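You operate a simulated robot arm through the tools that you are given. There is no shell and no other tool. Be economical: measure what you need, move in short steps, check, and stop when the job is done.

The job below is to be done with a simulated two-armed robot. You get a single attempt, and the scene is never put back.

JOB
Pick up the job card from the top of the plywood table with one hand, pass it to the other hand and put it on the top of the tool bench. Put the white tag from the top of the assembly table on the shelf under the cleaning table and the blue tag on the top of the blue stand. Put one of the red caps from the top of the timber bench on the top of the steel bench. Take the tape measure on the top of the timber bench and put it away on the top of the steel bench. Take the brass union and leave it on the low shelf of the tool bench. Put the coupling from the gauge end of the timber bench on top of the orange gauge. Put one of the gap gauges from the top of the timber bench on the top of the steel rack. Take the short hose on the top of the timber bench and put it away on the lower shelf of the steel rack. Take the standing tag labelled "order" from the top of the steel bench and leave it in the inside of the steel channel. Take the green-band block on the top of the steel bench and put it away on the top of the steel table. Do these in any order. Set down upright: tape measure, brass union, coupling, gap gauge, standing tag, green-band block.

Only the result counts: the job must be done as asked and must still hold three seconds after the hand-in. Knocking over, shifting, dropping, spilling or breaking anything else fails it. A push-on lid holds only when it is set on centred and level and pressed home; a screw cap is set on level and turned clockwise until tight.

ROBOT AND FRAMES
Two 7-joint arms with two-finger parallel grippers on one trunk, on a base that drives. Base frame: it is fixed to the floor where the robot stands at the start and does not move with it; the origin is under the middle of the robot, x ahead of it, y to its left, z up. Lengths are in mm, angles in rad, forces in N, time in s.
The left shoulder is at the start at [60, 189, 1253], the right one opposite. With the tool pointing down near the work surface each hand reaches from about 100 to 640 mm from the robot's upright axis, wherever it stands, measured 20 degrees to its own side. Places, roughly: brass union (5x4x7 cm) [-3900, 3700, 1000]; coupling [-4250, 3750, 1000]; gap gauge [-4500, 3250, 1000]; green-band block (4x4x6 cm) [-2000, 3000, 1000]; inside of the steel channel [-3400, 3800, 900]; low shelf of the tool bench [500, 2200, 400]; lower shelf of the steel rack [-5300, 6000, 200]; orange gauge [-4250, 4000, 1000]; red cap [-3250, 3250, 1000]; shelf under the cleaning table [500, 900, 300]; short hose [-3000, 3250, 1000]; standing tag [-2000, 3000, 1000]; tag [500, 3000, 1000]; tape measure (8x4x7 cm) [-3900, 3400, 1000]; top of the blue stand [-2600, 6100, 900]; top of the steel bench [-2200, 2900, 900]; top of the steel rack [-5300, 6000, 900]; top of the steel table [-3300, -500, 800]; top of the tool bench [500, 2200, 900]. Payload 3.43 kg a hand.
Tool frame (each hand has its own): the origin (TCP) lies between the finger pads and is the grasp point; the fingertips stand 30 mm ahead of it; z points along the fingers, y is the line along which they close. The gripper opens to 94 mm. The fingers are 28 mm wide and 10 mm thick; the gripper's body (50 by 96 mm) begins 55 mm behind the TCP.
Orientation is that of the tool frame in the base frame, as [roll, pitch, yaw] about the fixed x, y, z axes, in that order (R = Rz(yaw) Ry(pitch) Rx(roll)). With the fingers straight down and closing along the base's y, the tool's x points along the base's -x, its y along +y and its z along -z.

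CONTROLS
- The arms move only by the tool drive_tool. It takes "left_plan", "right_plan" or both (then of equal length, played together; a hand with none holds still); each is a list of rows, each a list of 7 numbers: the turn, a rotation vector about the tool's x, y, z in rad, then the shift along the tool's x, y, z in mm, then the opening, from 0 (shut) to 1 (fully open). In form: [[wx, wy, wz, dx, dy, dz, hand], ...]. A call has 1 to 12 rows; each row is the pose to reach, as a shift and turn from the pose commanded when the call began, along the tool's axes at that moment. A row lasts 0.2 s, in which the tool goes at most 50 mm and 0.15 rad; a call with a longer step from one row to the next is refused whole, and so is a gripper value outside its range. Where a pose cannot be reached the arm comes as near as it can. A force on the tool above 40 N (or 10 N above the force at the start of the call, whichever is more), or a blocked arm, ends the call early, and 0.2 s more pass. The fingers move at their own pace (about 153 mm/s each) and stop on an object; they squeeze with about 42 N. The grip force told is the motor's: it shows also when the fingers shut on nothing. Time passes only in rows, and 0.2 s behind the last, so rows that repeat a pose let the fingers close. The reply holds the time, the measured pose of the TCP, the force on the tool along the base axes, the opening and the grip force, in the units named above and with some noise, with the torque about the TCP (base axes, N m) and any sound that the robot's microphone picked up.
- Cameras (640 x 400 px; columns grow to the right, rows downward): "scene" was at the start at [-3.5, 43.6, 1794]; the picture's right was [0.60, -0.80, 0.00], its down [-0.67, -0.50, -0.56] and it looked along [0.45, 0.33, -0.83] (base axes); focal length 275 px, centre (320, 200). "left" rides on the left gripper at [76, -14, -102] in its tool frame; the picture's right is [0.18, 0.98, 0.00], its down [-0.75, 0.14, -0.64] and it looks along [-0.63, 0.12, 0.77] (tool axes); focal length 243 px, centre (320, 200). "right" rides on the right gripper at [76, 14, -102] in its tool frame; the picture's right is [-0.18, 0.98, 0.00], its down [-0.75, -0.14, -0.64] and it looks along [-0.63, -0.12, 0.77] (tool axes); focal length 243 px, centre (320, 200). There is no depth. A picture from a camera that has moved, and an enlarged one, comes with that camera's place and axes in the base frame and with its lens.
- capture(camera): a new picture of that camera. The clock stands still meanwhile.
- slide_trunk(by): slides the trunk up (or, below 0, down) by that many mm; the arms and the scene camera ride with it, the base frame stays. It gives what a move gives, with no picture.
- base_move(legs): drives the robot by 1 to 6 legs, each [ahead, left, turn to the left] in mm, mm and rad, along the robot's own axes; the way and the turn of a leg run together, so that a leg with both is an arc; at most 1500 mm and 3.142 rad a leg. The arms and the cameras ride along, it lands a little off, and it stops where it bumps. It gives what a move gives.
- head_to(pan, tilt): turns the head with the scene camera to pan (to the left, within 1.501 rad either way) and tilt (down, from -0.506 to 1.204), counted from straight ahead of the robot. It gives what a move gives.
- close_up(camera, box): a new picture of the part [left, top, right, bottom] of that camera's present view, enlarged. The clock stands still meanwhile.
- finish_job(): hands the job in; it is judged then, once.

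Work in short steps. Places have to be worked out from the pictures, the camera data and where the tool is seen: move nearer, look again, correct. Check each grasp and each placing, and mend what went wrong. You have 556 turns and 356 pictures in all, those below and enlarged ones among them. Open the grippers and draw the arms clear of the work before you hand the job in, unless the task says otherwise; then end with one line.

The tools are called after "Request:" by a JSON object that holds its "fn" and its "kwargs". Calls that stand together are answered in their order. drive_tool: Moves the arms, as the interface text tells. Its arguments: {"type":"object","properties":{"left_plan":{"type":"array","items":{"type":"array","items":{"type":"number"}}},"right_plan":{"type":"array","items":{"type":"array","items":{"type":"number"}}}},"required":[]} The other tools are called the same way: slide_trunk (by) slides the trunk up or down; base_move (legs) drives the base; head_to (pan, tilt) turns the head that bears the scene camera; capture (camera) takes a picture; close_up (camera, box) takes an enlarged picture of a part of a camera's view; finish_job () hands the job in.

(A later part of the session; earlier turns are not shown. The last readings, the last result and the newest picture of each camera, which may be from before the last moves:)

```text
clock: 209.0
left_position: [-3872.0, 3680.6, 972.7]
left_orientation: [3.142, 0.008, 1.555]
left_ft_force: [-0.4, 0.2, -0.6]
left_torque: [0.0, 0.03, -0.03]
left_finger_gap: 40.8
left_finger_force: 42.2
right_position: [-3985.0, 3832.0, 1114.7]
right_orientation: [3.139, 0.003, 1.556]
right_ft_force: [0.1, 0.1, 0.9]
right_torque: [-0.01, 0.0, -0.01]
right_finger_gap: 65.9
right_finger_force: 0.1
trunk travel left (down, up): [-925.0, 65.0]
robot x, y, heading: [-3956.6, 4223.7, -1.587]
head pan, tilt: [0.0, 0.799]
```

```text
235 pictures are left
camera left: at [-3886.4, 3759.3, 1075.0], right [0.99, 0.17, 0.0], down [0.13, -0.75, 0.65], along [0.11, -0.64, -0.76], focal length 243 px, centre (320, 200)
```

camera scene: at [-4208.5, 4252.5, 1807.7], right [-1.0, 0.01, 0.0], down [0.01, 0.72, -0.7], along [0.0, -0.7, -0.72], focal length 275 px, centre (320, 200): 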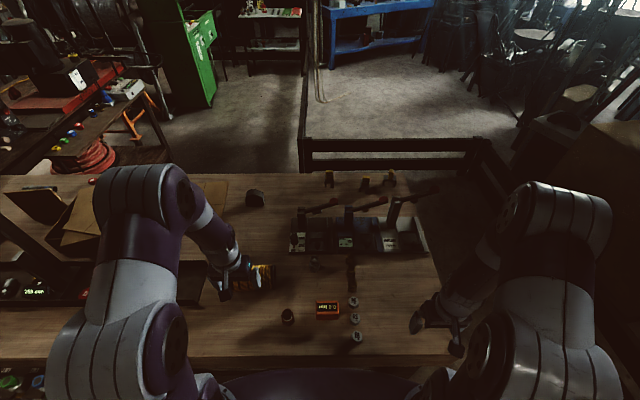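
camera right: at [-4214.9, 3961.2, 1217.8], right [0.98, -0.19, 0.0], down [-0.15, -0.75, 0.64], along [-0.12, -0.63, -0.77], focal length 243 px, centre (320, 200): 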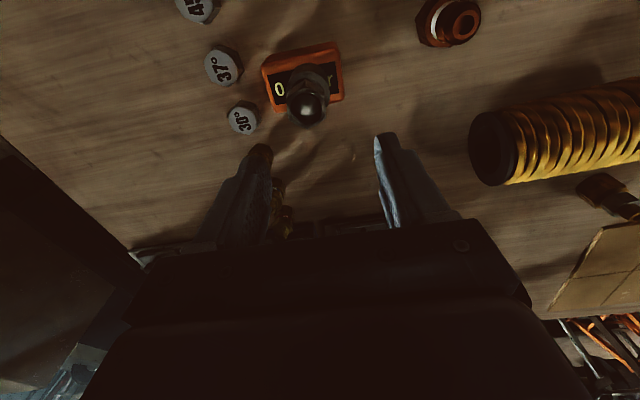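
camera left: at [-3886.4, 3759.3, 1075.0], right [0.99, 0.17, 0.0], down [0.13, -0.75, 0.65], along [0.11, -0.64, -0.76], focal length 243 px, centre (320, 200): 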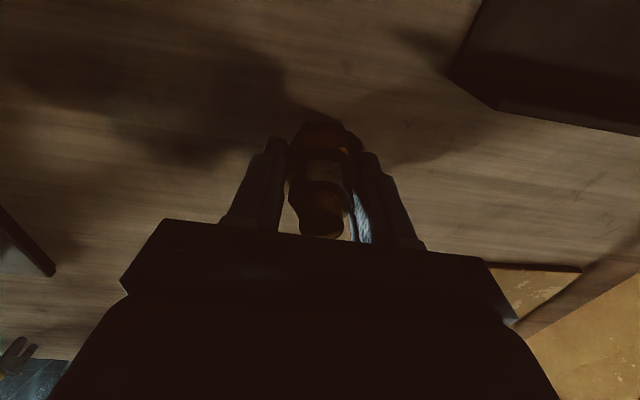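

Union held (40.8 mm). I lift it, back off, and drive along the aisle to look at the steel bench.

Request:
{"fn": "drive_tool", "kwargs": {"left_plan": [[0, 0, 0, 0, 0, -45, 0], [0, 0, 0, 0, 0, -90, 0], [0, 0, 0, 0, 0, -135, 0], [0, 0, 0, 30, 0, -170, 0], [0, 0, 0, 70, 20, -180, 0], [0, 0, 0, 110, 40, -180, 0]]}}

Request:
{"fn": "base_move", "kwargs": {"legs": [[-350, 0, 0.015], [0, 900, 0], [0, 700, 0]]}}

Request:
{"fn": "head_to", "kwargs": {"pan": 0, "tilt": 0.55}}

Request:
{"fn": "capture", "kwargs": {"camera": "scene"}}

Request:
{"fn": "head_to", "kwargs": {"pan": 0.9, "tilt": 0.4}}

Request:
{"fn": "capture", "kwargs": {"camera": "scene"}}

```text
clock: 210.4
left_position: [-3827.6, 3799.1, 1151.9]
left_orientation: [3.14, 0.01, 1.555]
left_ft_force: [-0.1, 0.0, -2.3]
left_torque: [-0.02, 0.0, -0.04]
left_finger_gap: 40.6
left_finger_force: 42.1
right_position: [-3984.5, 3832.2, 1115.7]
right_orientation: [3.141, 0.004, 1.557]
right_ft_force: [0.3, -0.7, -0.5]
right_torque: [-0.01, 0.04, -0.01]
right_finger_gap: 66.0
right_finger_force: 0.1
trunk travel left (down, up): [-925.0, 65.0]
robot x, y, heading: [-3962.4, 4219.7, -1.585]
head pan, tilt: [0.0, 0.799]
```

```text
clock: 220.4
left_position: [-2229.2, 4142.8, 1152.3]
left_orientation: [3.137, 0.009, 1.565]
left_ft_force: [0.1, -0.4, -3.0]
left_torque: [-0.03, -0.03, -0.02]
left_finger_gap: 40.5
left_finger_force: 41.9
right_position: [-2384.6, 4178.7, 1114.2]
right_orientation: [3.139, 0.001, 1.567]
right_ft_force: [-0.4, -0.5, -0.2]
right_torque: [-0.04, 0.01, 0.0]
right_finger_gap: 65.7
right_finger_force: 0.0
trunk travel left (down, up): [-925.0, 65.0]
robot x, y, heading: [-2365.6, 4567.5, -1.576]
head pan, tilt: [0.0, 0.799]
```

```text
clock: 221.2
left_position: [-2227.4, 4144.1, 1152.8]
left_orientation: [3.14, 0.009, 1.565]
left_ft_force: [0.6, 1.0, -3.4]
left_torque: [-0.04, 0.04, 0.02]
left_finger_gap: 40.4
left_finger_force: 42.0
right_position: [-2384.8, 4177.7, 1116.3]
right_orientation: [3.139, 0.001, 1.567]
right_ft_force: [0.0, 0.4, 1.0]
right_torque: [-0.01, -0.02, 0.0]
right_finger_gap: 65.7
right_finger_force: 0.0
trunk travel left (down, up): [-925.0, 65.0]
robot x, y, heading: [-2364.0, 4565.9, -1.577]
head pan, tilt: [0.0, 0.55]
```

```text
234 pictures are left
camera scene: at [-2363.2, 4537.0, 1829.0], right [-1.0, 0.0, 0.0], down [0.0, 0.52, -0.85], along [0.0, -0.85, -0.52], focal length 275 px, centre (320, 200)
```

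scene: 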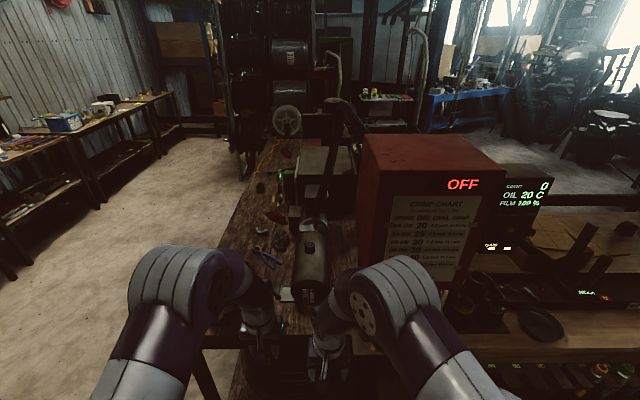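

```text
clock: 222.4
left_position: [-2228.9, 4143.9, 1152.5]
left_orientation: [3.138, 0.008, 1.565]
left_ft_force: [1.3, 0.7, -2.7]
left_torque: [0.02, -0.01, -0.02]
left_finger_gap: 40.7
left_finger_force: 42.1
right_position: [-2385.2, 4177.4, 1114.9]
right_orientation: [3.141, 0.0, 1.566]
right_ft_force: [-0.2, -0.9, -0.6]
right_torque: [0.03, 0.01, 0.0]
right_finger_gap: 65.9
right_finger_force: 0.2
trunk travel left (down, up): [-925.0, 65.0]
robot x, y, heading: [-2369.0, 4566.3, -1.576]
head pan, tilt: [0.901, 0.4]
```

```text
233 pictures are left
camera scene: at [-2291.0, 4568.8, 1842.8], right [-0.63, -0.78, 0.0], down [-0.3, 0.24, -0.92], along [0.72, -0.58, -0.39], focal length 275 px, centre (320, 200)
```

scene: 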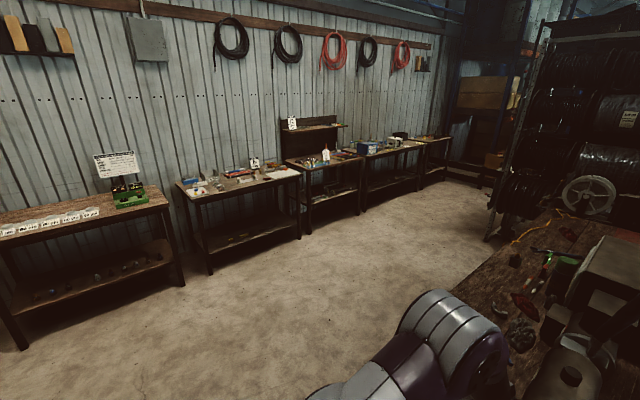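

The steel bench is this long one, reachable from the aisle on its +x side. I drive round to face it from there.

Request:
{"fn": "base_move", "kwargs": {"legs": [[0, 1150, 0], [1450, 0, 0], [0, 0, -1.57]]}}

Request:
{"fn": "head_to", "kwargs": {"pan": 0, "tilt": 0.55}}

Request:
{"fn": "capture", "kwargs": {"camera": "scene"}}

```text
clock: 238.8
left_position: [-1586.7, 2958.8, 1152.4]
left_orientation: [3.14, 0.009, 0.057]
left_ft_force: [0.5, 0.8, -3.1]
left_torque: [0.05, 0.02, 0.02]
left_finger_gap: 40.2
left_finger_force: 41.8
right_position: [-1562.3, 3115.6, 1115.4]
right_orientation: [3.14, 0.003, 0.058]
right_ft_force: [0.2, -0.5, -0.5]
right_torque: [0.01, 0.0, -0.01]
right_finger_gap: 65.9
right_finger_force: 0.0
trunk travel left (down, up): [-925.0, 65.0]
robot x, y, heading: [-1171.4, 3120.2, -3.083]
head pan, tilt: [0.901, 0.4]
```

```text
clock: 240.1
left_position: [-1586.0, 2958.3, 1152.6]
left_orientation: [3.14, 0.009, 0.058]
left_ft_force: [0.2, 0.4, -2.5]
left_torque: [-0.02, -0.02, -0.01]
left_finger_gap: 40.0
left_finger_force: 41.6
right_position: [-1562.4, 3116.4, 1115.2]
right_orientation: [3.14, 0.001, 0.059]
right_ft_force: [0.4, 0.0, -0.5]
right_torque: [0.03, 0.01, 0.0]
right_finger_gap: 65.5
right_finger_force: 0.1
trunk travel left (down, up): [-925.0, 65.0]
robot x, y, heading: [-1176.8, 3120.1, -3.086]
head pan, tilt: [0.0, 0.55]
```

```text
232 pictures are left
camera scene: at [-1204.1, 3117.9, 1829.1], right [-0.06, 1.0, 0.0], down [0.52, 0.03, -0.85], along [-0.85, -0.05, -0.52], focal length 275 px, centre (320, 200)
```

scene: 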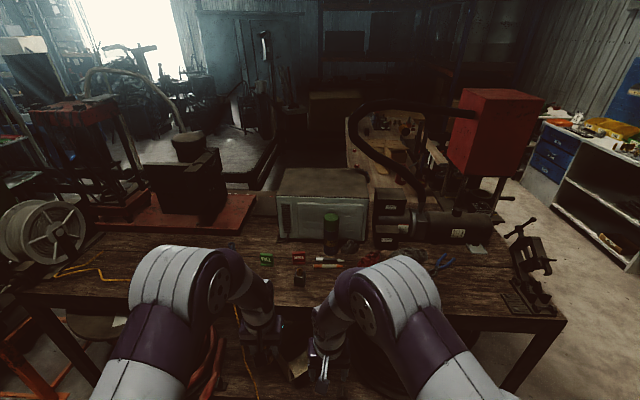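

Good view. I enlarge the bench middle where tags and a block seem to stand.

Request:
{"fn": "close_up", "kwargs": {"camera": "scene", "box": [200, 200, 400, 320]}}

Request:
{"fn": "close_up", "kwargs": {"camera": "scene", "box": [380, 180, 580, 330]}}

```text
3.20 times, centred on (300, 260) of scene
camera zoom: at [-1204.1, 3117.9, 1829.1], right [-0.06, 1.0, 0.0], down [0.52, 0.03, -0.85], along [-0.85, -0.05, -0.52], focal length 880 px, centre (384, 8)
```

zoom: 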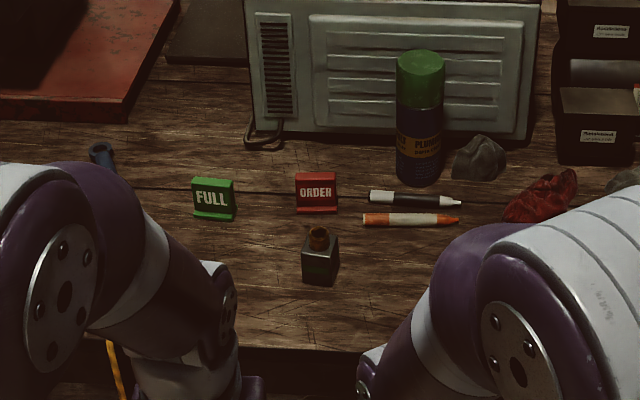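

```text
2.67 times, centred on (480, 255) of scene
camera zoom: at [-1204.1, 3117.9, 1829.1], right [-0.06, 1.0, 0.0], down [0.52, 0.03, -0.85], along [-0.85, -0.05, -0.52], focal length 733 px, centre (-107, 53)
```

zoom: 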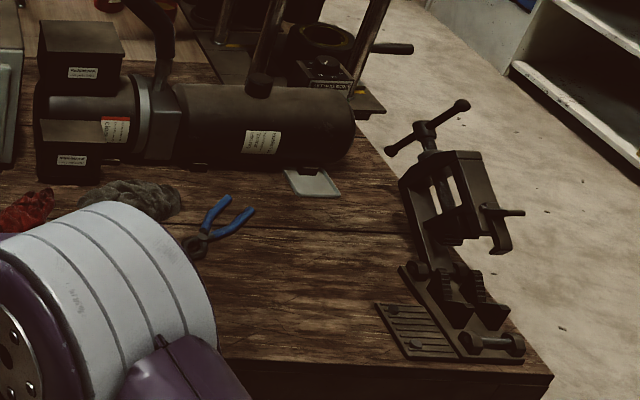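

ORDER tag ≈[-2140,2962] and the dark block ≈[-2017,2983]. Since the left hand holds the union, I first deliver it to the tool bench's low shelf, which is close by.

Request:
{"fn": "base_move", "kwargs": {"legs": [[0, 900, 0], [0, 0, 3.085], [650, 0, 0]]}}

Request:
{"fn": "slide_trunk", "kwargs": {"by": -400}}

Request:
{"fn": "head_to", "kwargs": {"pan": 0, "tilt": 0.6}}

Request:
{"fn": "capture", "kwargs": {"camera": "scene"}}

```text
clock: 255.1
left_position: [-31.3, 2339.4, 1152.9]
left_orientation: [3.139, 0.011, 3.122]
left_ft_force: [-0.1, 0.7, -2.1]
left_torque: [0.02, -0.02, 0.04]
left_finger_gap: 39.6
left_finger_force: 42.6
right_position: [-67.5, 2183.7, 1116.0]
right_orientation: [3.14, 0.003, 3.121]
right_ft_force: [-0.1, 0.4, 0.5]
right_torque: [-0.06, 0.01, 0.03]
right_finger_gap: 65.8
right_finger_force: 0.1
trunk travel left (down, up): [-925.0, 65.0]
robot x, y, heading: [-451.8, 2210.7, -0.02]
head pan, tilt: [0.0, 0.55]
```

```text
clock: 258.9
left_position: [-30.6, 2338.6, 753.8]
left_orientation: [3.141, 0.009, 3.121]
left_ft_force: [-0.3, 0.0, -2.9]
left_torque: [-0.01, -0.01, 0.0]
left_finger_gap: 39.5
left_finger_force: 42.1
right_position: [-66.4, 2183.5, 715.1]
right_orientation: [3.14, 0.001, 3.121]
right_ft_force: [-0.1, 0.0, -0.1]
right_torque: [0.0, 0.01, -0.01]
right_finger_gap: 65.8
right_finger_force: 0.1
trunk travel left (down, up): [-525.0, 465.0]
robot x, y, heading: [-455.8, 2214.8, -0.019]
head pan, tilt: [0.0, 0.55]
```

```text
clock: 259.5
left_position: [-31.1, 2338.6, 752.5]
left_orientation: [3.139, 0.007, 3.121]
left_ft_force: [0.0, 0.0, -3.4]
left_torque: [0.02, 0.03, -0.02]
left_finger_gap: 39.6
left_finger_force: 42.2
right_position: [-68.1, 2184.1, 714.4]
right_orientation: [3.14, 0.001, 3.12]
right_ft_force: [-0.7, 0.7, 0.4]
right_torque: [0.01, 0.02, 0.02]
right_finger_gap: 65.9
right_finger_force: 0.0
trunk travel left (down, up): [-525.0, 465.0]
robot x, y, heading: [-453.7, 2211.5, -0.02]
head pan, tilt: [0.0, 0.6]
```

```text
229 pictures are left
camera scene: at [-426.7, 2211.6, 1424.6], right [-0.02, -1.0, 0.0], down [-0.56, 0.01, -0.83], along [0.82, -0.02, -0.56], focal length 275 px, centre (320, 200)
```

scene: 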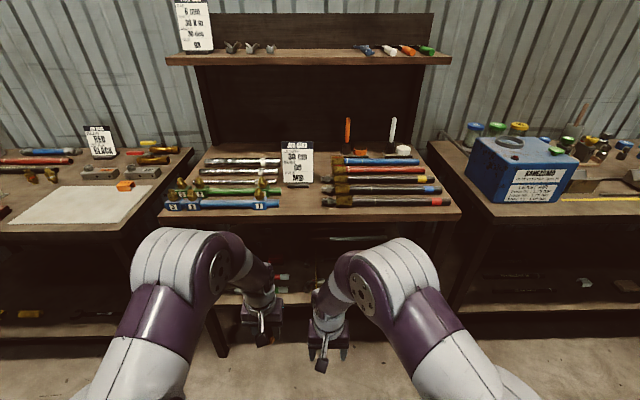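

Lower further to view the low shelf.

Request:
{"fn": "slide_trunk", "kwargs": {"by": -200}}

Request:
{"fn": "capture", "kwargs": {"camera": "scene"}}

Request:
{"fn": "capture", "kwargs": {"camera": "left"}}

```text
clock: 261.7
left_position: [-31.4, 2338.9, 553.1]
left_orientation: [3.14, 0.01, 3.122]
left_ft_force: [0.0, 0.3, -3.3]
left_torque: [-0.02, -0.03, 0.03]
left_finger_gap: 39.5
left_finger_force: 42.1
right_position: [-67.9, 2183.2, 514.4]
right_orientation: [3.141, 0.002, 3.12]
right_ft_force: [0.2, 0.2, -0.1]
right_torque: [0.0, -0.03, 0.0]
right_finger_gap: 65.9
right_finger_force: 0.1
trunk travel left (down, up): [-325.0, 665.0]
robot x, y, heading: [-456.8, 2210.6, -0.025]
head pan, tilt: [0.0, 0.6]
```

```text
228 pictures are left
camera scene: at [-426.9, 2211.6, 1224.6], right [-0.02, -1.0, 0.0], down [-0.56, 0.01, -0.82], along [0.82, -0.02, -0.57], focal length 275 px, centre (320, 200)
```

scene: 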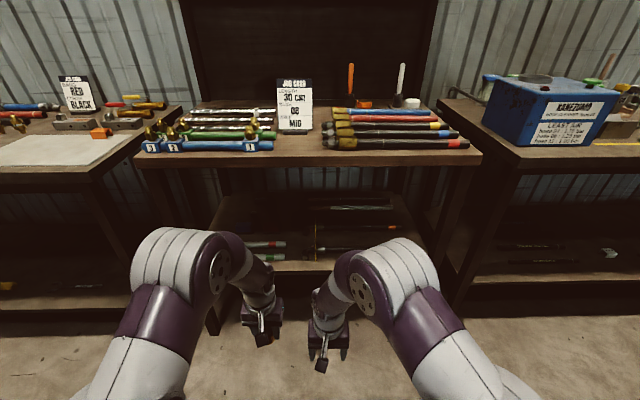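

```text
227 pictures are left
camera left: at [-109.1, 2327.4, 654.0], right [-0.16, 0.99, 0.0], down [0.75, 0.12, 0.65], along [0.64, 0.11, -0.76], focal length 243 px, centre (320, 200)
```

left: 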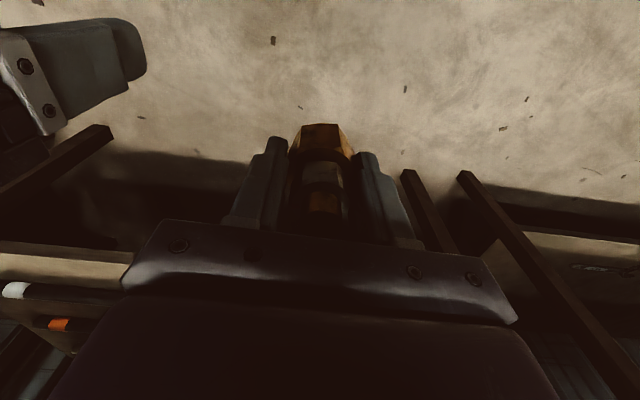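

Enlarge the low shelf.

Request:
{"fn": "close_up", "kwargs": {"camera": "scene", "box": [190, 180, 450, 320]}}

```text
2.46 times, centred on (320, 250) of scene
camera zoom: at [-426.9, 2211.6, 1224.6], right [-0.02, -1.0, 0.0], down [-0.56, 0.01, -0.82], along [0.82, -0.02, -0.57], focal length 677 px, centre (320, 77)
```

zoom: 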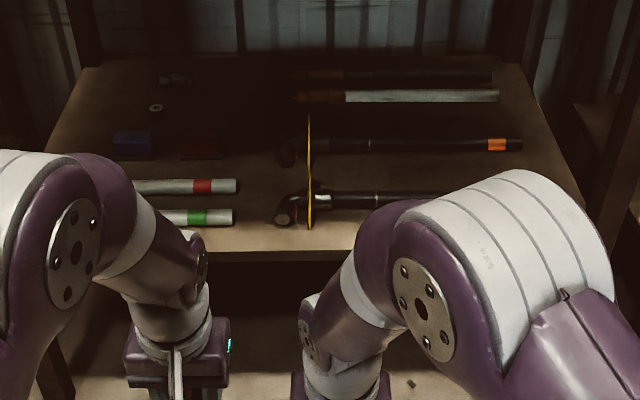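

I shift right 350 mm to see the shelf's other parts past the arms.

Request:
{"fn": "base_move", "kwargs": {"legs": [[0, -380, 0.02]]}}

Request:
{"fn": "close_up", "kwargs": {"camera": "scene", "box": [120, 180, 440, 330]}}

```text
clock: 264.1
left_position: [-37.0, 1971.5, 553.5]
left_orientation: [3.139, 0.008, 3.133]
left_ft_force: [-1.1, 0.8, -2.0]
left_torque: [0.01, -0.01, -0.02]
left_finger_gap: 39.6
left_finger_force: 42.2
right_position: [-71.8, 1816.8, 515.4]
right_orientation: [3.139, 0.002, 3.133]
right_ft_force: [-0.1, 0.4, -0.3]
right_torque: [0.03, -0.01, 0.0]
right_finger_gap: 66.0
right_finger_force: 0.0
trunk travel left (down, up): [-325.0, 665.0]
robot x, y, heading: [-461.0, 1839.6, -0.008]
head pan, tilt: [0.0, 0.6]
```

```text
2.00 times, centred on (280, 255) of scene
camera zoom: at [-432.1, 1839.8, 1224.6], right [-0.01, -1.0, 0.0], down [-0.57, 0.0, -0.82], along [0.82, -0.01, -0.57], focal length 550 px, centre (400, 90)
```

zoom: 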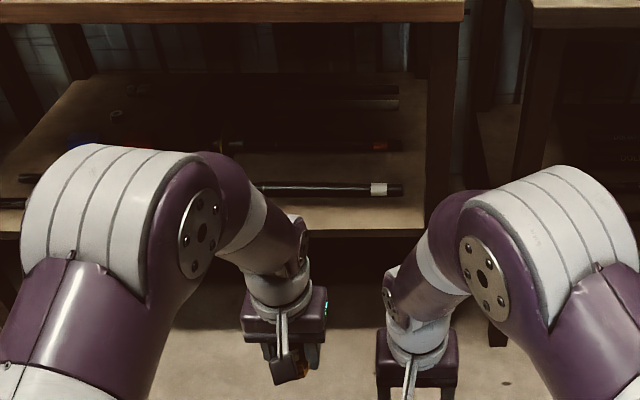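

There is a free strip along the shelf's front (x≈280–360, y≈1850–2110). I extend and lower the left hand outside, then drive in.

Request:
{"fn": "drive_tool", "kwargs": {"left_plan": [[0, 0, 0, -35, 0, 30, 0], [0, 0, 0, -70, 0, 60, 0]]}}

Request:
{"fn": "base_move", "kwargs": {"legs": [[200, 0, 0]]}}

Request:
{"fn": "capture", "kwargs": {"camera": "left"}}

Request:
{"fn": "capture", "kwargs": {"camera": "scene"}}

```text
clock: 264.7
left_position: [32.3, 1973.6, 489.7]
left_orientation: [3.141, 0.01, 3.132]
left_ft_force: [-0.4, 0.7, -2.3]
left_torque: [-0.02, -0.02, 0.0]
left_finger_gap: 39.6
left_finger_force: 42.1
right_position: [-72.5, 1816.8, 514.8]
right_orientation: [3.138, 0.003, 3.132]
right_ft_force: [0.4, 0.1, 0.0]
right_torque: [-0.01, 0.01, -0.02]
right_finger_gap: 65.8
right_finger_force: 0.0
trunk travel left (down, up): [-325.0, 665.0]
robot x, y, heading: [-457.2, 1841.7, -0.006]
head pan, tilt: [0.0, 0.6]
```

```text
clock: 266.3
left_position: [235.1, 1972.1, 491.4]
left_orientation: [3.142, 0.008, 3.133]
left_ft_force: [0.4, 0.7, -2.8]
left_torque: [-0.02, 0.0, -0.01]
left_finger_gap: 39.7
left_finger_force: 41.9
right_position: [130.8, 1815.6, 514.8]
right_orientation: [3.139, 0.002, 3.133]
right_ft_force: [-0.6, -0.7, 0.1]
right_torque: [0.0, 0.03, -0.01]
right_finger_gap: 65.9
right_finger_force: 0.0
trunk travel left (down, up): [-325.0, 665.0]
robot x, y, heading: [-257.9, 1838.0, -0.004]
head pan, tilt: [0.0, 0.6]
```

```text
224 pictures are left
camera left: at [156.7, 1958.9, 592.2], right [-0.17, 0.98, 0.0], down [0.75, 0.13, 0.65], along [0.64, 0.11, -0.76], focal length 243 px, centre (320, 200)
```

left: 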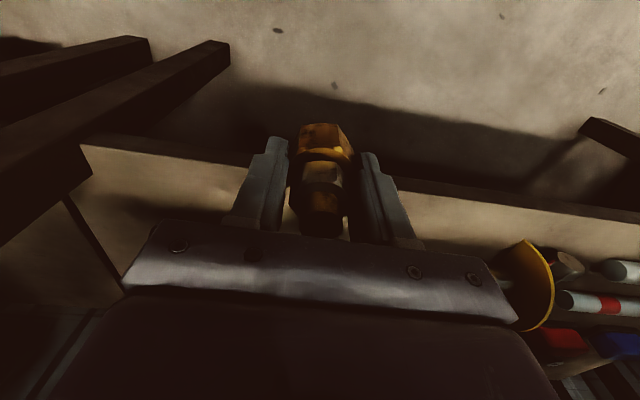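

```text
223 pictures are left
camera scene: at [-228.9, 1838.5, 1224.5], right [-0.01, -1.0, 0.0], down [-0.57, 0.0, -0.82], along [0.82, -0.01, -0.57], focal length 275 px, centre (320, 200)
```

scene: 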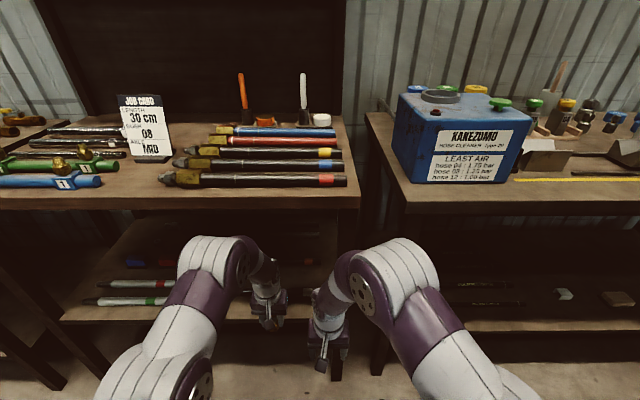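

Shelf edge seen at x≈275, z≈410. Drive 88 mm further and look.

Request:
{"fn": "base_move", "kwargs": {"legs": [[88, 0, 0]]}}

Request:
{"fn": "capture", "kwargs": {"camera": "left"}}

```text
clock: 267.4
left_position: [323.3, 1969.6, 491.0]
left_orientation: [3.14, 0.01, 3.13]
left_ft_force: [-0.7, 1.3, -2.6]
left_torque: [0.01, 0.03, 0.01]
left_finger_gap: 39.6
left_finger_force: 41.9
right_position: [219.1, 1815.3, 515.3]
right_orientation: [3.14, 0.003, 3.132]
right_ft_force: [0.9, -0.7, 0.1]
right_torque: [0.0, -0.01, -0.03]
right_finger_gap: 65.7
right_finger_force: 0.0
trunk travel left (down, up): [-325.0, 665.0]
robot x, y, heading: [-173.3, 1837.5, -0.007]
head pan, tilt: [0.0, 0.6]
```

```text
222 pictures are left
camera left: at [244.8, 1958.1, 592.7], right [-0.17, 0.98, 0.0], down [0.75, 0.13, 0.65], along [0.64, 0.11, -0.76], focal length 243 px, centre (320, 200)
```

left: 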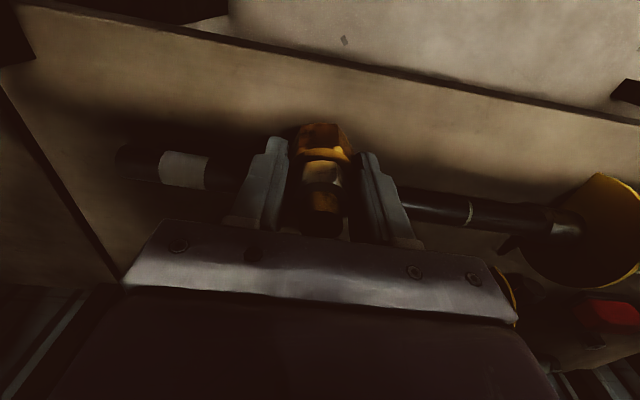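

The union is over the free strip, with the bar behind at x≈365. I nudge back 6 mm and lower.

Request:
{"fn": "drive_tool", "kwargs": {"left_plan": [[0, 0, 0, 6, 0, 15, 0], [0, 0, 0, 6, 0, 30, 0], [0, 0, 0, 6, 0, 40, 0]]}}

Request:
{"fn": "drive_tool", "kwargs": {"left_plan": [[0, 0, 0, 0, 0, 3, 0], [0, 0, 0, 0, 0, 6, 0], [0, 0, 0, 0, 0, 9, 0], [0, 0, 0, 0, 0, 12, 0], [0, 0, 0, 0, 0, 15, 0]]}}

Request:
{"fn": "capture", "kwargs": {"camera": "left"}}

```text
clock: 268.2
left_position: [319.8, 1971.7, 454.7]
left_orientation: [3.139, 0.015, 3.132]
left_ft_force: [-4.1, 1.9, 27.9]
left_torque: [-0.1, 0.71, -0.18]
left_finger_gap: 39.4
left_finger_force: 41.9
right_position: [217.1, 1814.6, 516.9]
right_orientation: [-3.141, 0.005, 3.133]
right_ft_force: [0.5, 0.3, -0.4]
right_torque: [-0.02, 0.03, -0.01]
right_finger_gap: 65.7
right_finger_force: 0.1
trunk travel left (down, up): [-325.0, 665.0]
robot x, y, heading: [-171.7, 1838.5, -0.011]
head pan, tilt: [0.0, 0.6]
```

```text
clock: 268.6
left_position: [321.8, 1971.1, 455.9]
left_orientation: [3.14, 0.02, 3.133]
left_ft_force: [-6.8, 0.7, 25.4]
left_torque: [-0.14, 0.73, -0.06]
left_finger_gap: 39.5
left_finger_force: 41.7
right_position: [217.9, 1814.0, 517.0]
right_orientation: [3.139, 0.005, 3.134]
right_ft_force: [0.6, -0.1, 0.2]
right_torque: [-0.04, -0.02, 0.01]
right_finger_gap: 65.5
right_finger_force: 0.0
trunk travel left (down, up): [-325.0, 665.0]
robot x, y, heading: [-170.0, 1836.2, -0.006]
head pan, tilt: [0.0, 0.6]
stopped in row 1 (left hand): the force on the tool passed its limit (the readings are from after the stop); the commanded pose is now the measured one
```

```text
221 pictures are left
camera left: at [241.8, 1958.2, 555.5], right [-0.17, 0.98, 0.0], down [0.74, 0.13, 0.66], along [0.65, 0.11, -0.75], focal length 243 px, centre (320, 200)
```

left: 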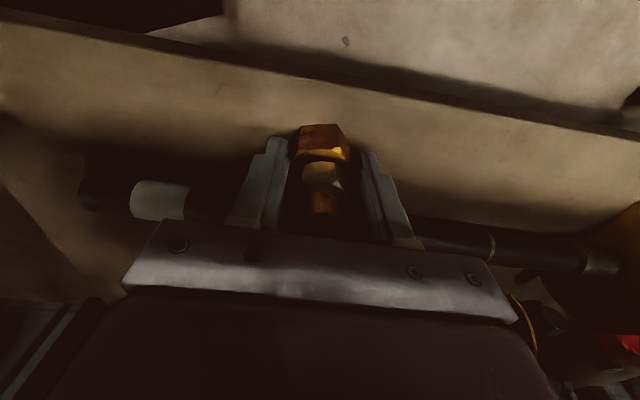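

Contact at z≈455 (shelf ≈421). Ease up slightly, open, rise and check.

Request:
{"fn": "drive_tool", "kwargs": {"left_plan": [[0, 0, 0, 0, 0, -1.5, 0], [0, 0, 0, 0, 0, -1.5, 0.6], [0, 0, 0, 0, 0, -1.5, 0.85], [0, 0, 0, 0, 0, -25, 0.85], [0, 0, 0, 0, 0, -60, 0.85], [0, 0, 0, 0, 0, -85, 0.85]]}}

Request:
{"fn": "capture", "kwargs": {"camera": "left"}}

```text
clock: 269.9
left_position: [309.1, 1974.2, 523.9]
left_orientation: [3.137, -0.015, 3.131]
left_ft_force: [-0.2, -0.3, -0.1]
left_torque: [-0.01, 0.02, 0.01]
left_finger_gap: 80.0
left_finger_force: 0.0
right_position: [217.5, 1814.5, 512.2]
right_orientation: [3.14, 0.001, 3.132]
right_ft_force: [0.3, 0.0, 0.1]
right_torque: [0.03, 0.03, 0.01]
right_finger_gap: 65.8
right_finger_force: 0.1
trunk travel left (down, up): [-325.0, 665.0]
robot x, y, heading: [-172.3, 1835.6, -0.006]
head pan, tilt: [0.0, 0.6]
```

```text
220 pictures are left
camera left: at [233.1, 1961.6, 626.7], right [-0.17, 0.98, 0.01], down [0.76, 0.13, 0.63], along [0.62, 0.11, -0.78], focal length 243 px, centre (320, 200)
```

left: 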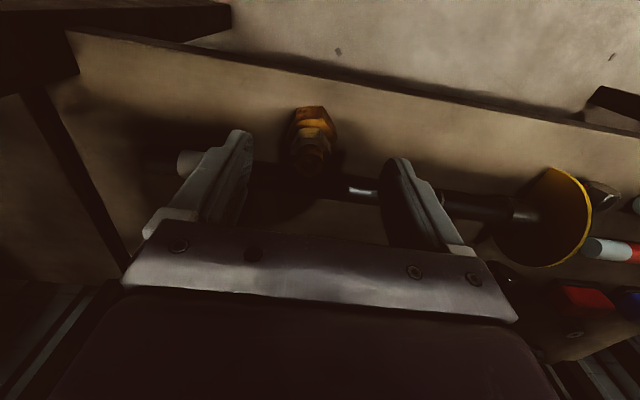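

Union stands upright on the low shelf. Back out and raise the trunk.

Request:
{"fn": "base_move", "kwargs": {"legs": [[-400, 0, 0]]}}

Request:
{"fn": "close_up", "kwargs": {"camera": "scene", "box": [160, 80, 440, 300]}}

Request:
{"fn": "slide_trunk", "kwargs": {"by": 400}}

Request:
{"fn": "slide_trunk", "kwargs": {"by": 200}}

```text
clock: 272.4
left_position: [-79.7, 1976.4, 537.1]
left_orientation: [3.14, 0.015, 3.128]
left_ft_force: [-0.7, -0.2, 0.5]
left_torque: [0.03, 0.0, 0.04]
left_finger_gap: 79.9
left_finger_force: 0.1
right_position: [-181.3, 1816.9, 516.0]
right_orientation: [3.139, 0.001, 3.129]
right_ft_force: [-0.1, -0.6, -0.3]
right_torque: [-0.01, -0.03, 0.01]
right_finger_gap: 65.7
right_finger_force: 0.0
trunk travel left (down, up): [-325.0, 665.0]
robot x, y, heading: [-570.1, 1841.8, -0.011]
head pan, tilt: [0.0, 0.6]
```

```text
1.82 times, centred on (300, 190) of scene
camera zoom: at [-540.7, 1841.5, 1224.6], right [-0.01, -1.0, 0.0], down [-0.56, 0.01, -0.83], along [0.83, -0.01, -0.56], focal length 500 px, centre (356, 218)
```

zoom: 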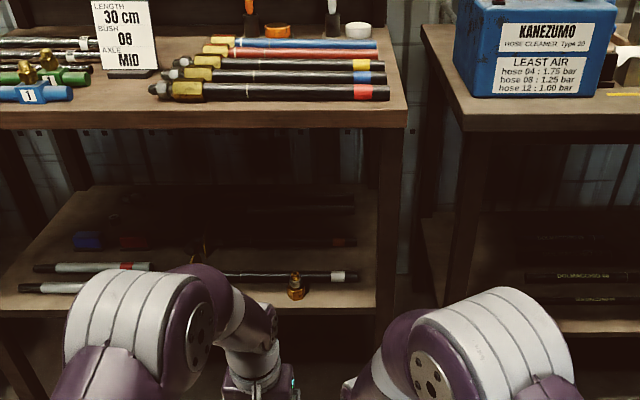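

```text
clock: 276.3
left_position: [-81.0, 1975.6, 936.9]
left_orientation: [3.14, 0.016, 3.13]
left_ft_force: [-0.4, 0.1, -0.3]
left_torque: [-0.02, -0.01, -0.02]
left_finger_gap: 79.8
left_finger_force: 0.0
right_position: [-181.5, 1816.5, 915.2]
right_orientation: [3.14, 0.001, 3.13]
right_ft_force: [0.2, -0.2, -0.1]
right_torque: [-0.02, 0.0, -0.01]
right_finger_gap: 65.8
right_finger_force: 0.1
trunk travel left (down, up): [-725.0, 265.0]
robot x, y, heading: [-570.1, 1843.0, -0.013]
head pan, tilt: [0.0, 0.6]
```

```text
clock: 278.4
left_position: [-79.6, 1975.3, 1137.2]
left_orientation: [3.14, 0.016, 3.13]
left_ft_force: [0.6, 0.1, 0.3]
left_torque: [-0.01, 0.01, -0.01]
left_finger_gap: 79.9
left_finger_force: 0.0
right_position: [-181.1, 1817.3, 1115.0]
right_orientation: [3.14, 0.001, 3.13]
right_ft_force: [0.0, 0.1, -0.9]
right_torque: [0.04, 0.01, 0.0]
right_finger_gap: 65.8
right_finger_force: 0.1
trunk travel left (down, up): [-925.0, 65.0]
robot x, y, heading: [-569.5, 1839.7, -0.014]
head pan, tilt: [0.0, 0.6]
```

All good (union upright, card still standing). Now to the steel bench for the ORDER tag and the block.

Request:
{"fn": "base_move", "kwargs": {"legs": [[0, 1130, 0], [0, 0, 3.14], [850, 0, 0]]}}

Request:
{"fn": "head_to", "kwargs": {"pan": 0, "tilt": 0.75}}

Request:
{"fn": "capture", "kwargs": {"camera": "scene"}}

Request:
{"fn": "capture", "kwargs": {"camera": "right"}}

```text
clock: 295.8
left_position: [-1857.6, 2966.8, 1137.5]
left_orientation: [3.138, 0.015, -0.073]
left_ft_force: [0.3, 0.6, 0.1]
left_torque: [-0.01, 0.02, 0.0]
left_finger_gap: 79.7
left_finger_force: 0.0
right_position: [-1745.2, 3118.5, 1114.3]
right_orientation: [3.139, 0.002, -0.074]
right_ft_force: [-0.8, -0.2, 0.5]
right_torque: [0.02, 0.0, 0.01]
right_finger_gap: 65.9
right_finger_force: 0.1
trunk travel left (down, up): [-925.0, 65.0]
robot x, y, heading: [-1364.5, 3070.4, 3.067]
head pan, tilt: [0.0, 0.6]
```

```text
clock: 296.5
left_position: [-1857.7, 2966.3, 1137.4]
left_orientation: [3.139, 0.015, -0.073]
left_ft_force: [0.5, 0.5, 0.6]
left_torque: [-0.01, 0.01, 0.01]
left_finger_gap: 79.9
left_finger_force: 0.0
right_position: [-1748.5, 3119.0, 1115.2]
right_orientation: [3.14, 0.001, -0.074]
right_ft_force: [-0.1, -0.5, 1.3]
right_torque: [0.02, 0.0, -0.01]
right_finger_gap: 65.7
right_finger_force: 0.1
trunk travel left (down, up): [-925.0, 65.0]
robot x, y, heading: [-1363.8, 3069.2, 3.07]
head pan, tilt: [0.0, 0.75]
```

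```text
218 pictures are left
camera scene: at [-1386.5, 3073.3, 1811.7], right [0.07, 1.0, 0.0], down [0.68, -0.05, -0.73], along [-0.73, 0.05, -0.68], focal length 275 px, centre (320, 200)
```

scene: 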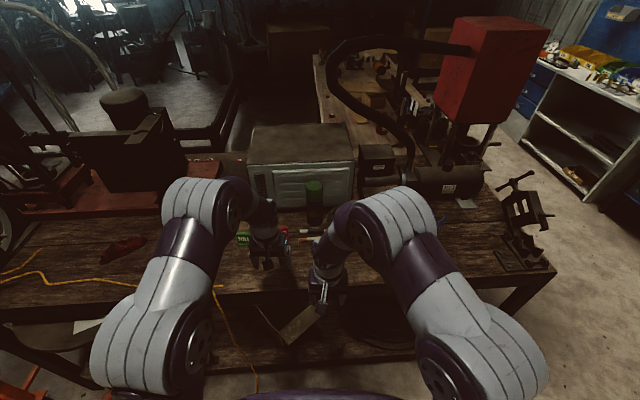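

```text
217 pictures are left
camera right: at [-1674.1, 3098.9, 1217.3], right [-0.26, -0.97, 0.0], down [-0.74, 0.2, 0.64], along [-0.62, 0.16, -0.77], focal length 243 px, centre (320, 200)
```

right: 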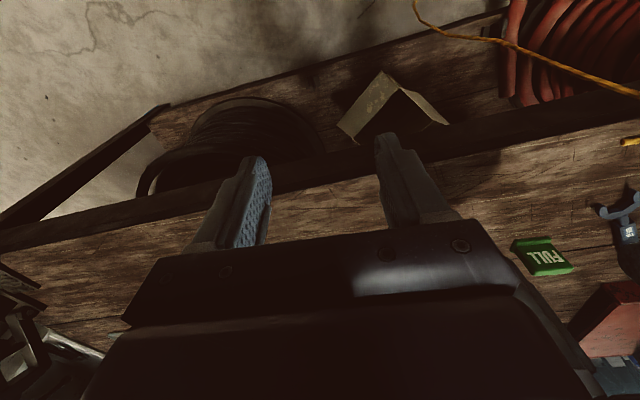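

I square up and move nearer so both things come within reach.

Request:
{"fn": "base_move", "kwargs": {"legs": [[0, 0, 0.07], [0, 90, 0], [190, 0, 0]]}}

Request:
{"fn": "capture", "kwargs": {"camera": "left"}}

Request:
{"fn": "capture", "kwargs": {"camera": "right"}}

```text
clock: 299.2
left_position: [-2033.6, 2843.1, 1138.8]
left_orientation: [3.139, 0.019, -0.007]
left_ft_force: [-0.6, -0.7, -0.3]
left_torque: [0.01, 0.03, -0.02]
left_finger_gap: 79.8
left_finger_force: 0.1
right_position: [-1934.4, 3003.3, 1117.1]
right_orientation: [3.142, 0.004, -0.006]
right_ft_force: [-0.3, 0.1, -0.3]
right_torque: [-0.02, 0.02, 0.02]
right_finger_gap: 65.4
right_finger_force: 0.1
trunk travel left (down, up): [-925.0, 65.0]
robot x, y, heading: [-1545.5, 2982.4, 3.135]
head pan, tilt: [0.0, 0.75]
```

```text
216 pictures are left
camera left: at [-1956.6, 2859.1, 1239.3], right [0.18, -0.98, 0.0], down [-0.74, -0.13, 0.66], along [-0.65, -0.12, -0.75], focal length 243 px, centre (320, 200)
```

left: 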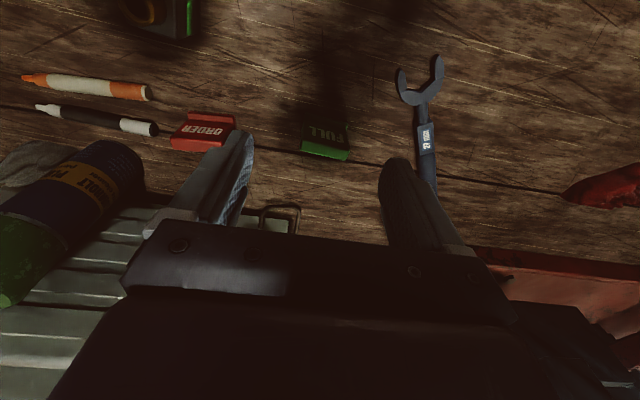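

```text
215 pictures are left
camera right: at [-1858.3, 2988.6, 1218.2], right [-0.19, -0.98, 0.0], down [-0.75, 0.15, 0.64], along [-0.63, 0.12, -0.76], focal length 243 px, centre (320, 200)
```

right: 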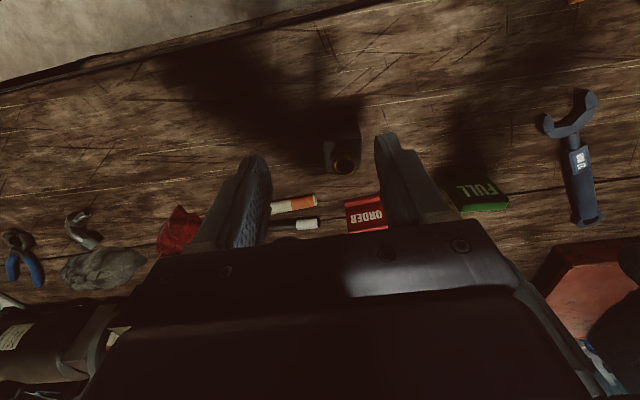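

Bench top ≈938: block at ≈[-1995,2983], ORDER tag at ≈[-2112,2971]. The right hand takes the block: move over it and look.

Request:
{"fn": "drive_tool", "kwargs": {"right_plan": [[0, 0, 0, -30, 10, 20, 0.85], [0, 0, 0, -61, 20, 40, 0.85], [0, 0, 0, -61, 20, 75, 0.85]]}}

Request:
{"fn": "capture", "kwargs": {"camera": "right"}}

```text
clock: 300.0
left_position: [-2037.7, 2842.4, 1137.5]
left_orientation: [3.14, 0.014, -0.007]
left_ft_force: [-0.1, -0.1, 0.3]
left_torque: [-0.02, -0.02, 0.0]
left_finger_gap: 79.6
left_finger_force: 0.1
right_position: [-1999.2, 2982.9, 1037.7]
right_orientation: [3.139, 0.001, -0.005]
right_ft_force: [0.6, -0.1, -0.5]
right_torque: [-0.02, 0.01, 0.0]
right_finger_gap: 80.1
right_finger_force: 0.0
trunk travel left (down, up): [-925.0, 65.0]
robot x, y, heading: [-1550.9, 2977.6, 3.136]
head pan, tilt: [0.0, 0.75]
```

```text
214 pictures are left
camera right: at [-1923.3, 2968.5, 1140.8], right [-0.19, -0.98, 0.0], down [-0.75, 0.15, 0.64], along [-0.63, 0.12, -0.77], focal length 243 px, centre (320, 200)
```

right: 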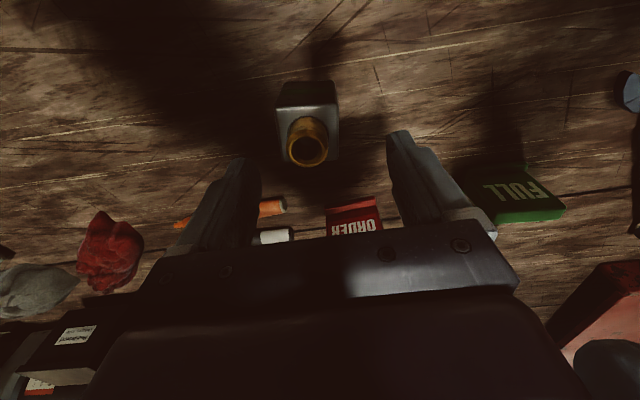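

Block centre ≈[-1993,2988]; correct, descend and close.

Request:
{"fn": "drive_tool", "kwargs": {"right_plan": [[0, 0, 0, 6, -5, 25, 0.85], [0, 0, 0, 6, -5, 50, 0.85], [0, 0, 0, 6, -5, 63, 0.85], [0, 0, 0, 6, -5, 63, 0], [0, 0, 0, 6, -5, 63, 0], [0, 0, 0, 6, -5, 63, 0]]}}

Request:
{"fn": "capture", "kwargs": {"camera": "right"}}

```text
clock: 301.4
left_position: [-2036.3, 2842.9, 1136.6]
left_orientation: [3.138, 0.015, -0.007]
left_ft_force: [0.2, 0.4, -0.7]
left_torque: [-0.01, 0.01, 0.0]
left_finger_gap: 79.8
left_finger_force: 0.0
right_position: [-1990.7, 2988.2, 977.0]
right_orientation: [3.14, 0.001, -0.006]
right_ft_force: [-0.3, -0.5, 1.0]
right_torque: [0.03, 0.14, -0.06]
right_finger_gap: 44.2
right_finger_force: 42.1
trunk travel left (down, up): [-925.0, 65.0]
robot x, y, heading: [-1551.1, 2978.4, 3.132]
head pan, tilt: [0.0, 0.75]
```

```text
213 pictures are left
camera right: at [-1916.2, 2973.0, 1079.2], right [-0.19, -0.98, 0.0], down [-0.75, 0.15, 0.64], along [-0.63, 0.12, -0.77], focal length 243 px, centre (320, 200)
```

right: 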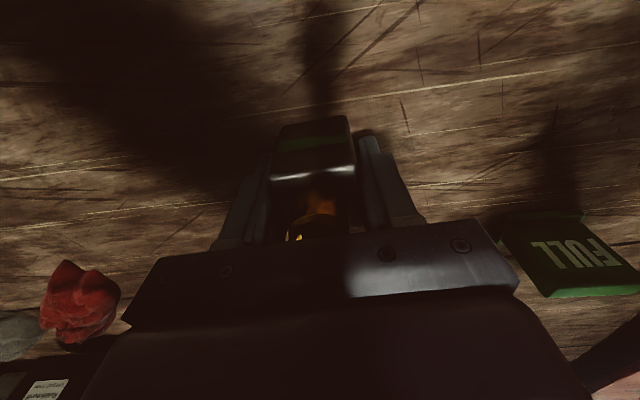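

Gripped; the green band shows. Lift it and move aside.

Request:
{"fn": "drive_tool", "kwargs": {"right_plan": [[0, 0, 0, 0, 0, -45, 0], [0, 0, 0, 0, 0, -90, 0], [0, 0, 0, 10, -10, -135, 0], [0, 0, 0, 40, -40, -150, 0], [0, 0, 0, 60, -80, -150, 0], [0, 0, 0, 80, -120, -150, 0], [0, 0, 0, 100, -160, -150, 0]], "left_plan": [[0, 0, 0, 0, 0, 0, 1], [0, 0, 0, 0, 0, 0, 1], [0, 0, 0, 0, 0, 0, 1], [0, 0, 0, 0, 0, 0, 1], [0, 0, 0, -10, -20, 0, 1], [0, 0, 0, -30, -55, 0, 1], [0, 0, 0, -50, -95, 0, 1]]}}

Request:
{"fn": "capture", "kwargs": {"camera": "left"}}

```text
clock: 303.0
left_position: [-2085.3, 2943.5, 1141.3]
left_orientation: [3.137, 0.015, -0.007]
left_ft_force: [-0.7, 0.6, 0.0]
left_torque: [-0.02, -0.01, -0.01]
left_finger_gap: 94.2
left_finger_force: 0.0
right_position: [-1888.3, 3153.9, 1124.9]
right_orientation: [3.137, 0.003, -0.006]
right_ft_force: [1.0, 0.6, -5.9]
right_torque: [-0.05, 0.03, -0.02]
right_finger_gap: 44.5
right_finger_force: 41.9
trunk travel left (down, up): [-925.0, 65.0]
robot x, y, heading: [-1547.1, 2982.2, 3.133]
head pan, tilt: [0.0, 0.75]
```

```text
212 pictures are left
camera left: at [-2008.5, 2958.7, 1241.6], right [0.18, -0.98, 0.0], down [-0.74, -0.13, 0.65], along [-0.64, -0.12, -0.76], focal length 243 px, centre (320, 200)
```

left: 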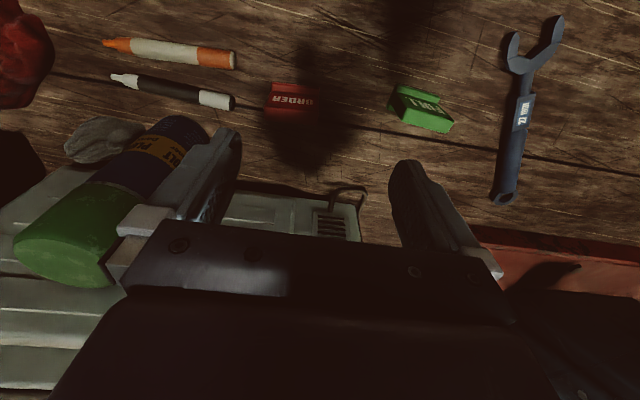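

ORDER tag at ≈[-2110,2975]. Move over it with the fingers at 75 mm and lower partly.

Request:
{"fn": "drive_tool", "kwargs": {"left_plan": [[0, 0, 0, -25, -31, 0, 0.8], [0, 0, 0, -25, -31, 45, 0.8], [0, 0, 0, -25, -31, 90, 0.8], [0, 0, 0, -25, -31, 115, 0.8]]}}

Request:
{"fn": "capture", "kwargs": {"camera": "left"}}

```text
clock: 304.0
left_position: [-2113.0, 2969.8, 1024.1]
left_orientation: [3.14, 0.016, -0.009]
left_ft_force: [-0.2, 0.1, 0.0]
left_torque: [-0.02, 0.03, -0.03]
left_finger_gap: 75.1
left_finger_force: 0.0
right_position: [-1888.6, 3150.5, 1125.2]
right_orientation: [3.14, 0.0, -0.005]
right_ft_force: [0.1, 0.0, -6.0]
right_torque: [-0.06, -0.01, -0.01]
right_finger_gap: 43.9
right_finger_force: 42.1
trunk travel left (down, up): [-925.0, 65.0]
robot x, y, heading: [-1545.7, 2980.2, 3.135]
head pan, tilt: [0.0, 0.75]
```

```text
211 pictures are left
camera left: at [-2036.2, 2984.1, 1125.5], right [0.18, -0.98, 0.0], down [-0.74, -0.13, 0.65], along [-0.64, -0.12, -0.76], focal length 243 px, centre (320, 200)
```

left: 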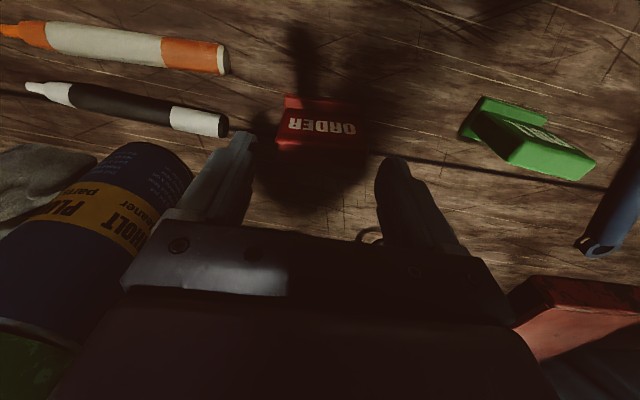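

Aligned; marker cap is 20 mm clear. Descend and close.

Request:
{"fn": "drive_tool", "kwargs": {"left_plan": [[0, 0, 0, 5, 0, 20, 0.8], [0, 0, 0, 5, 0, 40, 0.8], [0, 0, 0, 5, 0, 49, 0.8], [0, 0, 0, 5, 0, 49, 0], [0, 0, 0, 5, 0, 49, 0], [0, 0, 0, 5, 0, 49, 0]]}}

Request:
{"fn": "capture", "kwargs": {"camera": "left"}}

```text
clock: 305.4
left_position: [-2106.7, 2966.9, 974.4]
left_orientation: [3.14, 0.016, -0.009]
left_ft_force: [0.0, 0.4, 1.0]
left_torque: [0.03, 0.0, 0.03]
left_finger_gap: 57.0
left_finger_force: 41.9
right_position: [-1888.6, 3150.6, 1126.4]
right_orientation: [3.14, 0.001, -0.006]
right_ft_force: [0.3, 0.1, -5.3]
right_torque: [0.01, 0.03, 0.01]
right_finger_gap: 44.5
right_finger_force: 42.2
trunk travel left (down, up): [-925.0, 65.0]
robot x, y, heading: [-1546.0, 2979.6, 3.138]
head pan, tilt: [0.0, 0.75]
```

```text
210 pictures are left
camera left: at [-2030.1, 2983.5, 1074.5], right [0.18, -0.98, 0.0], down [-0.74, -0.14, 0.65], along [-0.64, -0.12, -0.76], focal length 243 px, centre (320, 200)
```

left: 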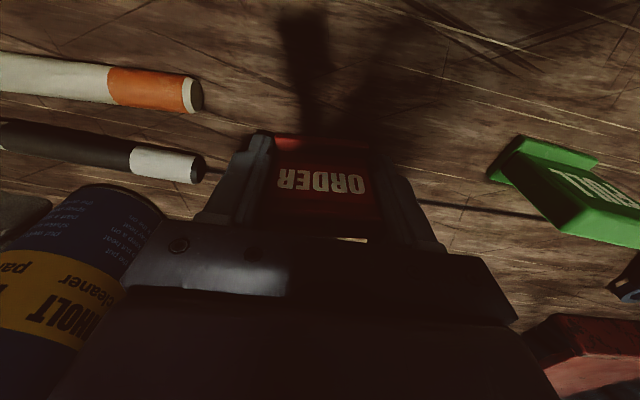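

Tag held (57 mm). Lift it, back off, and look for a way round the south end of the benches.

Request:
{"fn": "drive_tool", "kwargs": {"left_plan": [[0, 0, 0, 0, 0, -45, 0], [0, 0, 0, 0, 0, -90, 0], [0, 0, 0, 10, 0, -135, 0], [0, 0, 0, 40, 10, -160, 0], [0, 0, 0, 80, 20, -165, 0], [0, 0, 0, 120, 40, -165, 0]]}}

Request:
{"fn": "base_move", "kwargs": {"legs": [[-650, 0, 0], [0, 900, 0]]}}

Request:
{"fn": "head_to", "kwargs": {"pan": 0.3, "tilt": 0.3}}

Request:
{"fn": "capture", "kwargs": {"camera": "scene"}}

Request:
{"fn": "head_to", "kwargs": {"pan": 1.2, "tilt": 0.3}}

Request:
{"fn": "capture", "kwargs": {"camera": "scene"}}

```text
clock: 306.8
left_position: [-1989.1, 2926.3, 1138.8]
left_orientation: [3.141, 0.017, -0.005]
left_ft_force: [-0.6, 0.7, -0.9]
left_torque: [0.03, 0.03, 0.0]
left_finger_gap: 56.5
left_finger_force: 41.8
right_position: [-1888.8, 3149.5, 1124.9]
right_orientation: [3.14, 0.002, -0.004]
right_ft_force: [0.6, 0.0, -6.4]
right_torque: [0.03, 0.03, -0.02]
right_finger_gap: 44.3
right_finger_force: 42.0
trunk travel left (down, up): [-925.0, 65.0]
robot x, y, heading: [-1543.7, 2979.7, 3.143]
head pan, tilt: [0.0, 0.75]
```

```text
clock: 314.8
left_position: [-1341.6, 2022.1, 1139.3]
left_orientation: [3.14, 0.014, -0.027]
left_ft_force: [0.3, 0.6, 0.2]
left_torque: [-0.02, 0.03, 0.0]
left_finger_gap: 56.5
left_finger_force: 42.0
right_position: [-1236.9, 2244.6, 1124.7]
right_orientation: [3.14, 0.001, -0.026]
right_ft_force: [0.5, -0.7, -5.4]
right_torque: [0.0, -0.02, 0.03]
right_finger_gap: 44.6
right_finger_force: 42.5
trunk travel left (down, up): [-925.0, 65.0]
robot x, y, heading: [-898.4, 2065.6, 3.113]
head pan, tilt: [0.0, 0.75]
```

```text
clock: 315.7
left_position: [-1342.4, 2021.3, 1138.2]
left_orientation: [3.14, 0.017, -0.027]
left_ft_force: [-0.1, 0.2, -0.6]
left_torque: [0.02, -0.05, 0.0]
left_finger_gap: 56.9
left_finger_force: 41.5
right_position: [-1236.9, 2243.8, 1125.7]
right_orientation: [3.141, 0.001, -0.028]
right_ft_force: [0.0, 0.1, -6.1]
right_torque: [0.03, 0.03, 0.05]
right_finger_gap: 44.1
right_finger_force: 42.4
trunk travel left (down, up): [-925.0, 65.0]
robot x, y, heading: [-901.6, 2065.6, 3.112]
head pan, tilt: [0.3, 0.3]
```

```text
209 pictures are left
camera scene: at [-930.9, 2041.0, 1852.0], right [-0.27, 0.96, 0.0], down [0.29, 0.08, -0.95], along [-0.92, -0.26, -0.3], focal length 275 px, centre (320, 200)
```

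scene: 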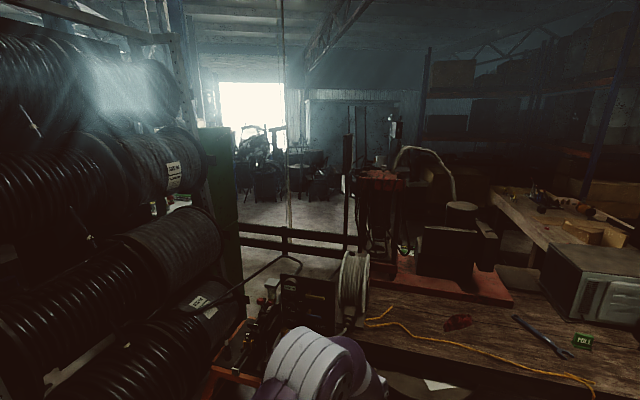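

```text
clock: 316.9
left_position: [-1342.4, 2022.5, 1138.8]
left_orientation: [3.14, 0.016, -0.026]
left_ft_force: [0.0, -0.6, 0.0]
left_torque: [0.01, 0.01, -0.01]
left_finger_gap: 57.0
left_finger_force: 41.6
right_position: [-1236.3, 2242.8, 1125.2]
right_orientation: [3.139, 0.003, -0.025]
right_ft_force: [-0.9, 0.1, -4.5]
right_torque: [0.0, 0.02, -0.01]
right_finger_gap: 44.2
right_finger_force: 42.1
trunk travel left (down, up): [-925.0, 65.0]
robot x, y, heading: [-901.3, 2062.1, 3.116]
head pan, tilt: [1.201, 0.3]
```

```text
208 pictures are left
camera scene: at [-877.1, 1980.4, 1852.1], right [-0.92, 0.39, 0.0], down [0.11, 0.27, -0.96], along [-0.37, -0.88, -0.3], focal length 275 px, centre (320, 200)
```

scene: 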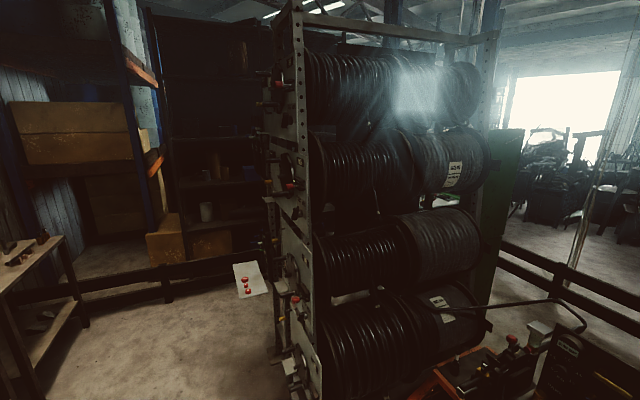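

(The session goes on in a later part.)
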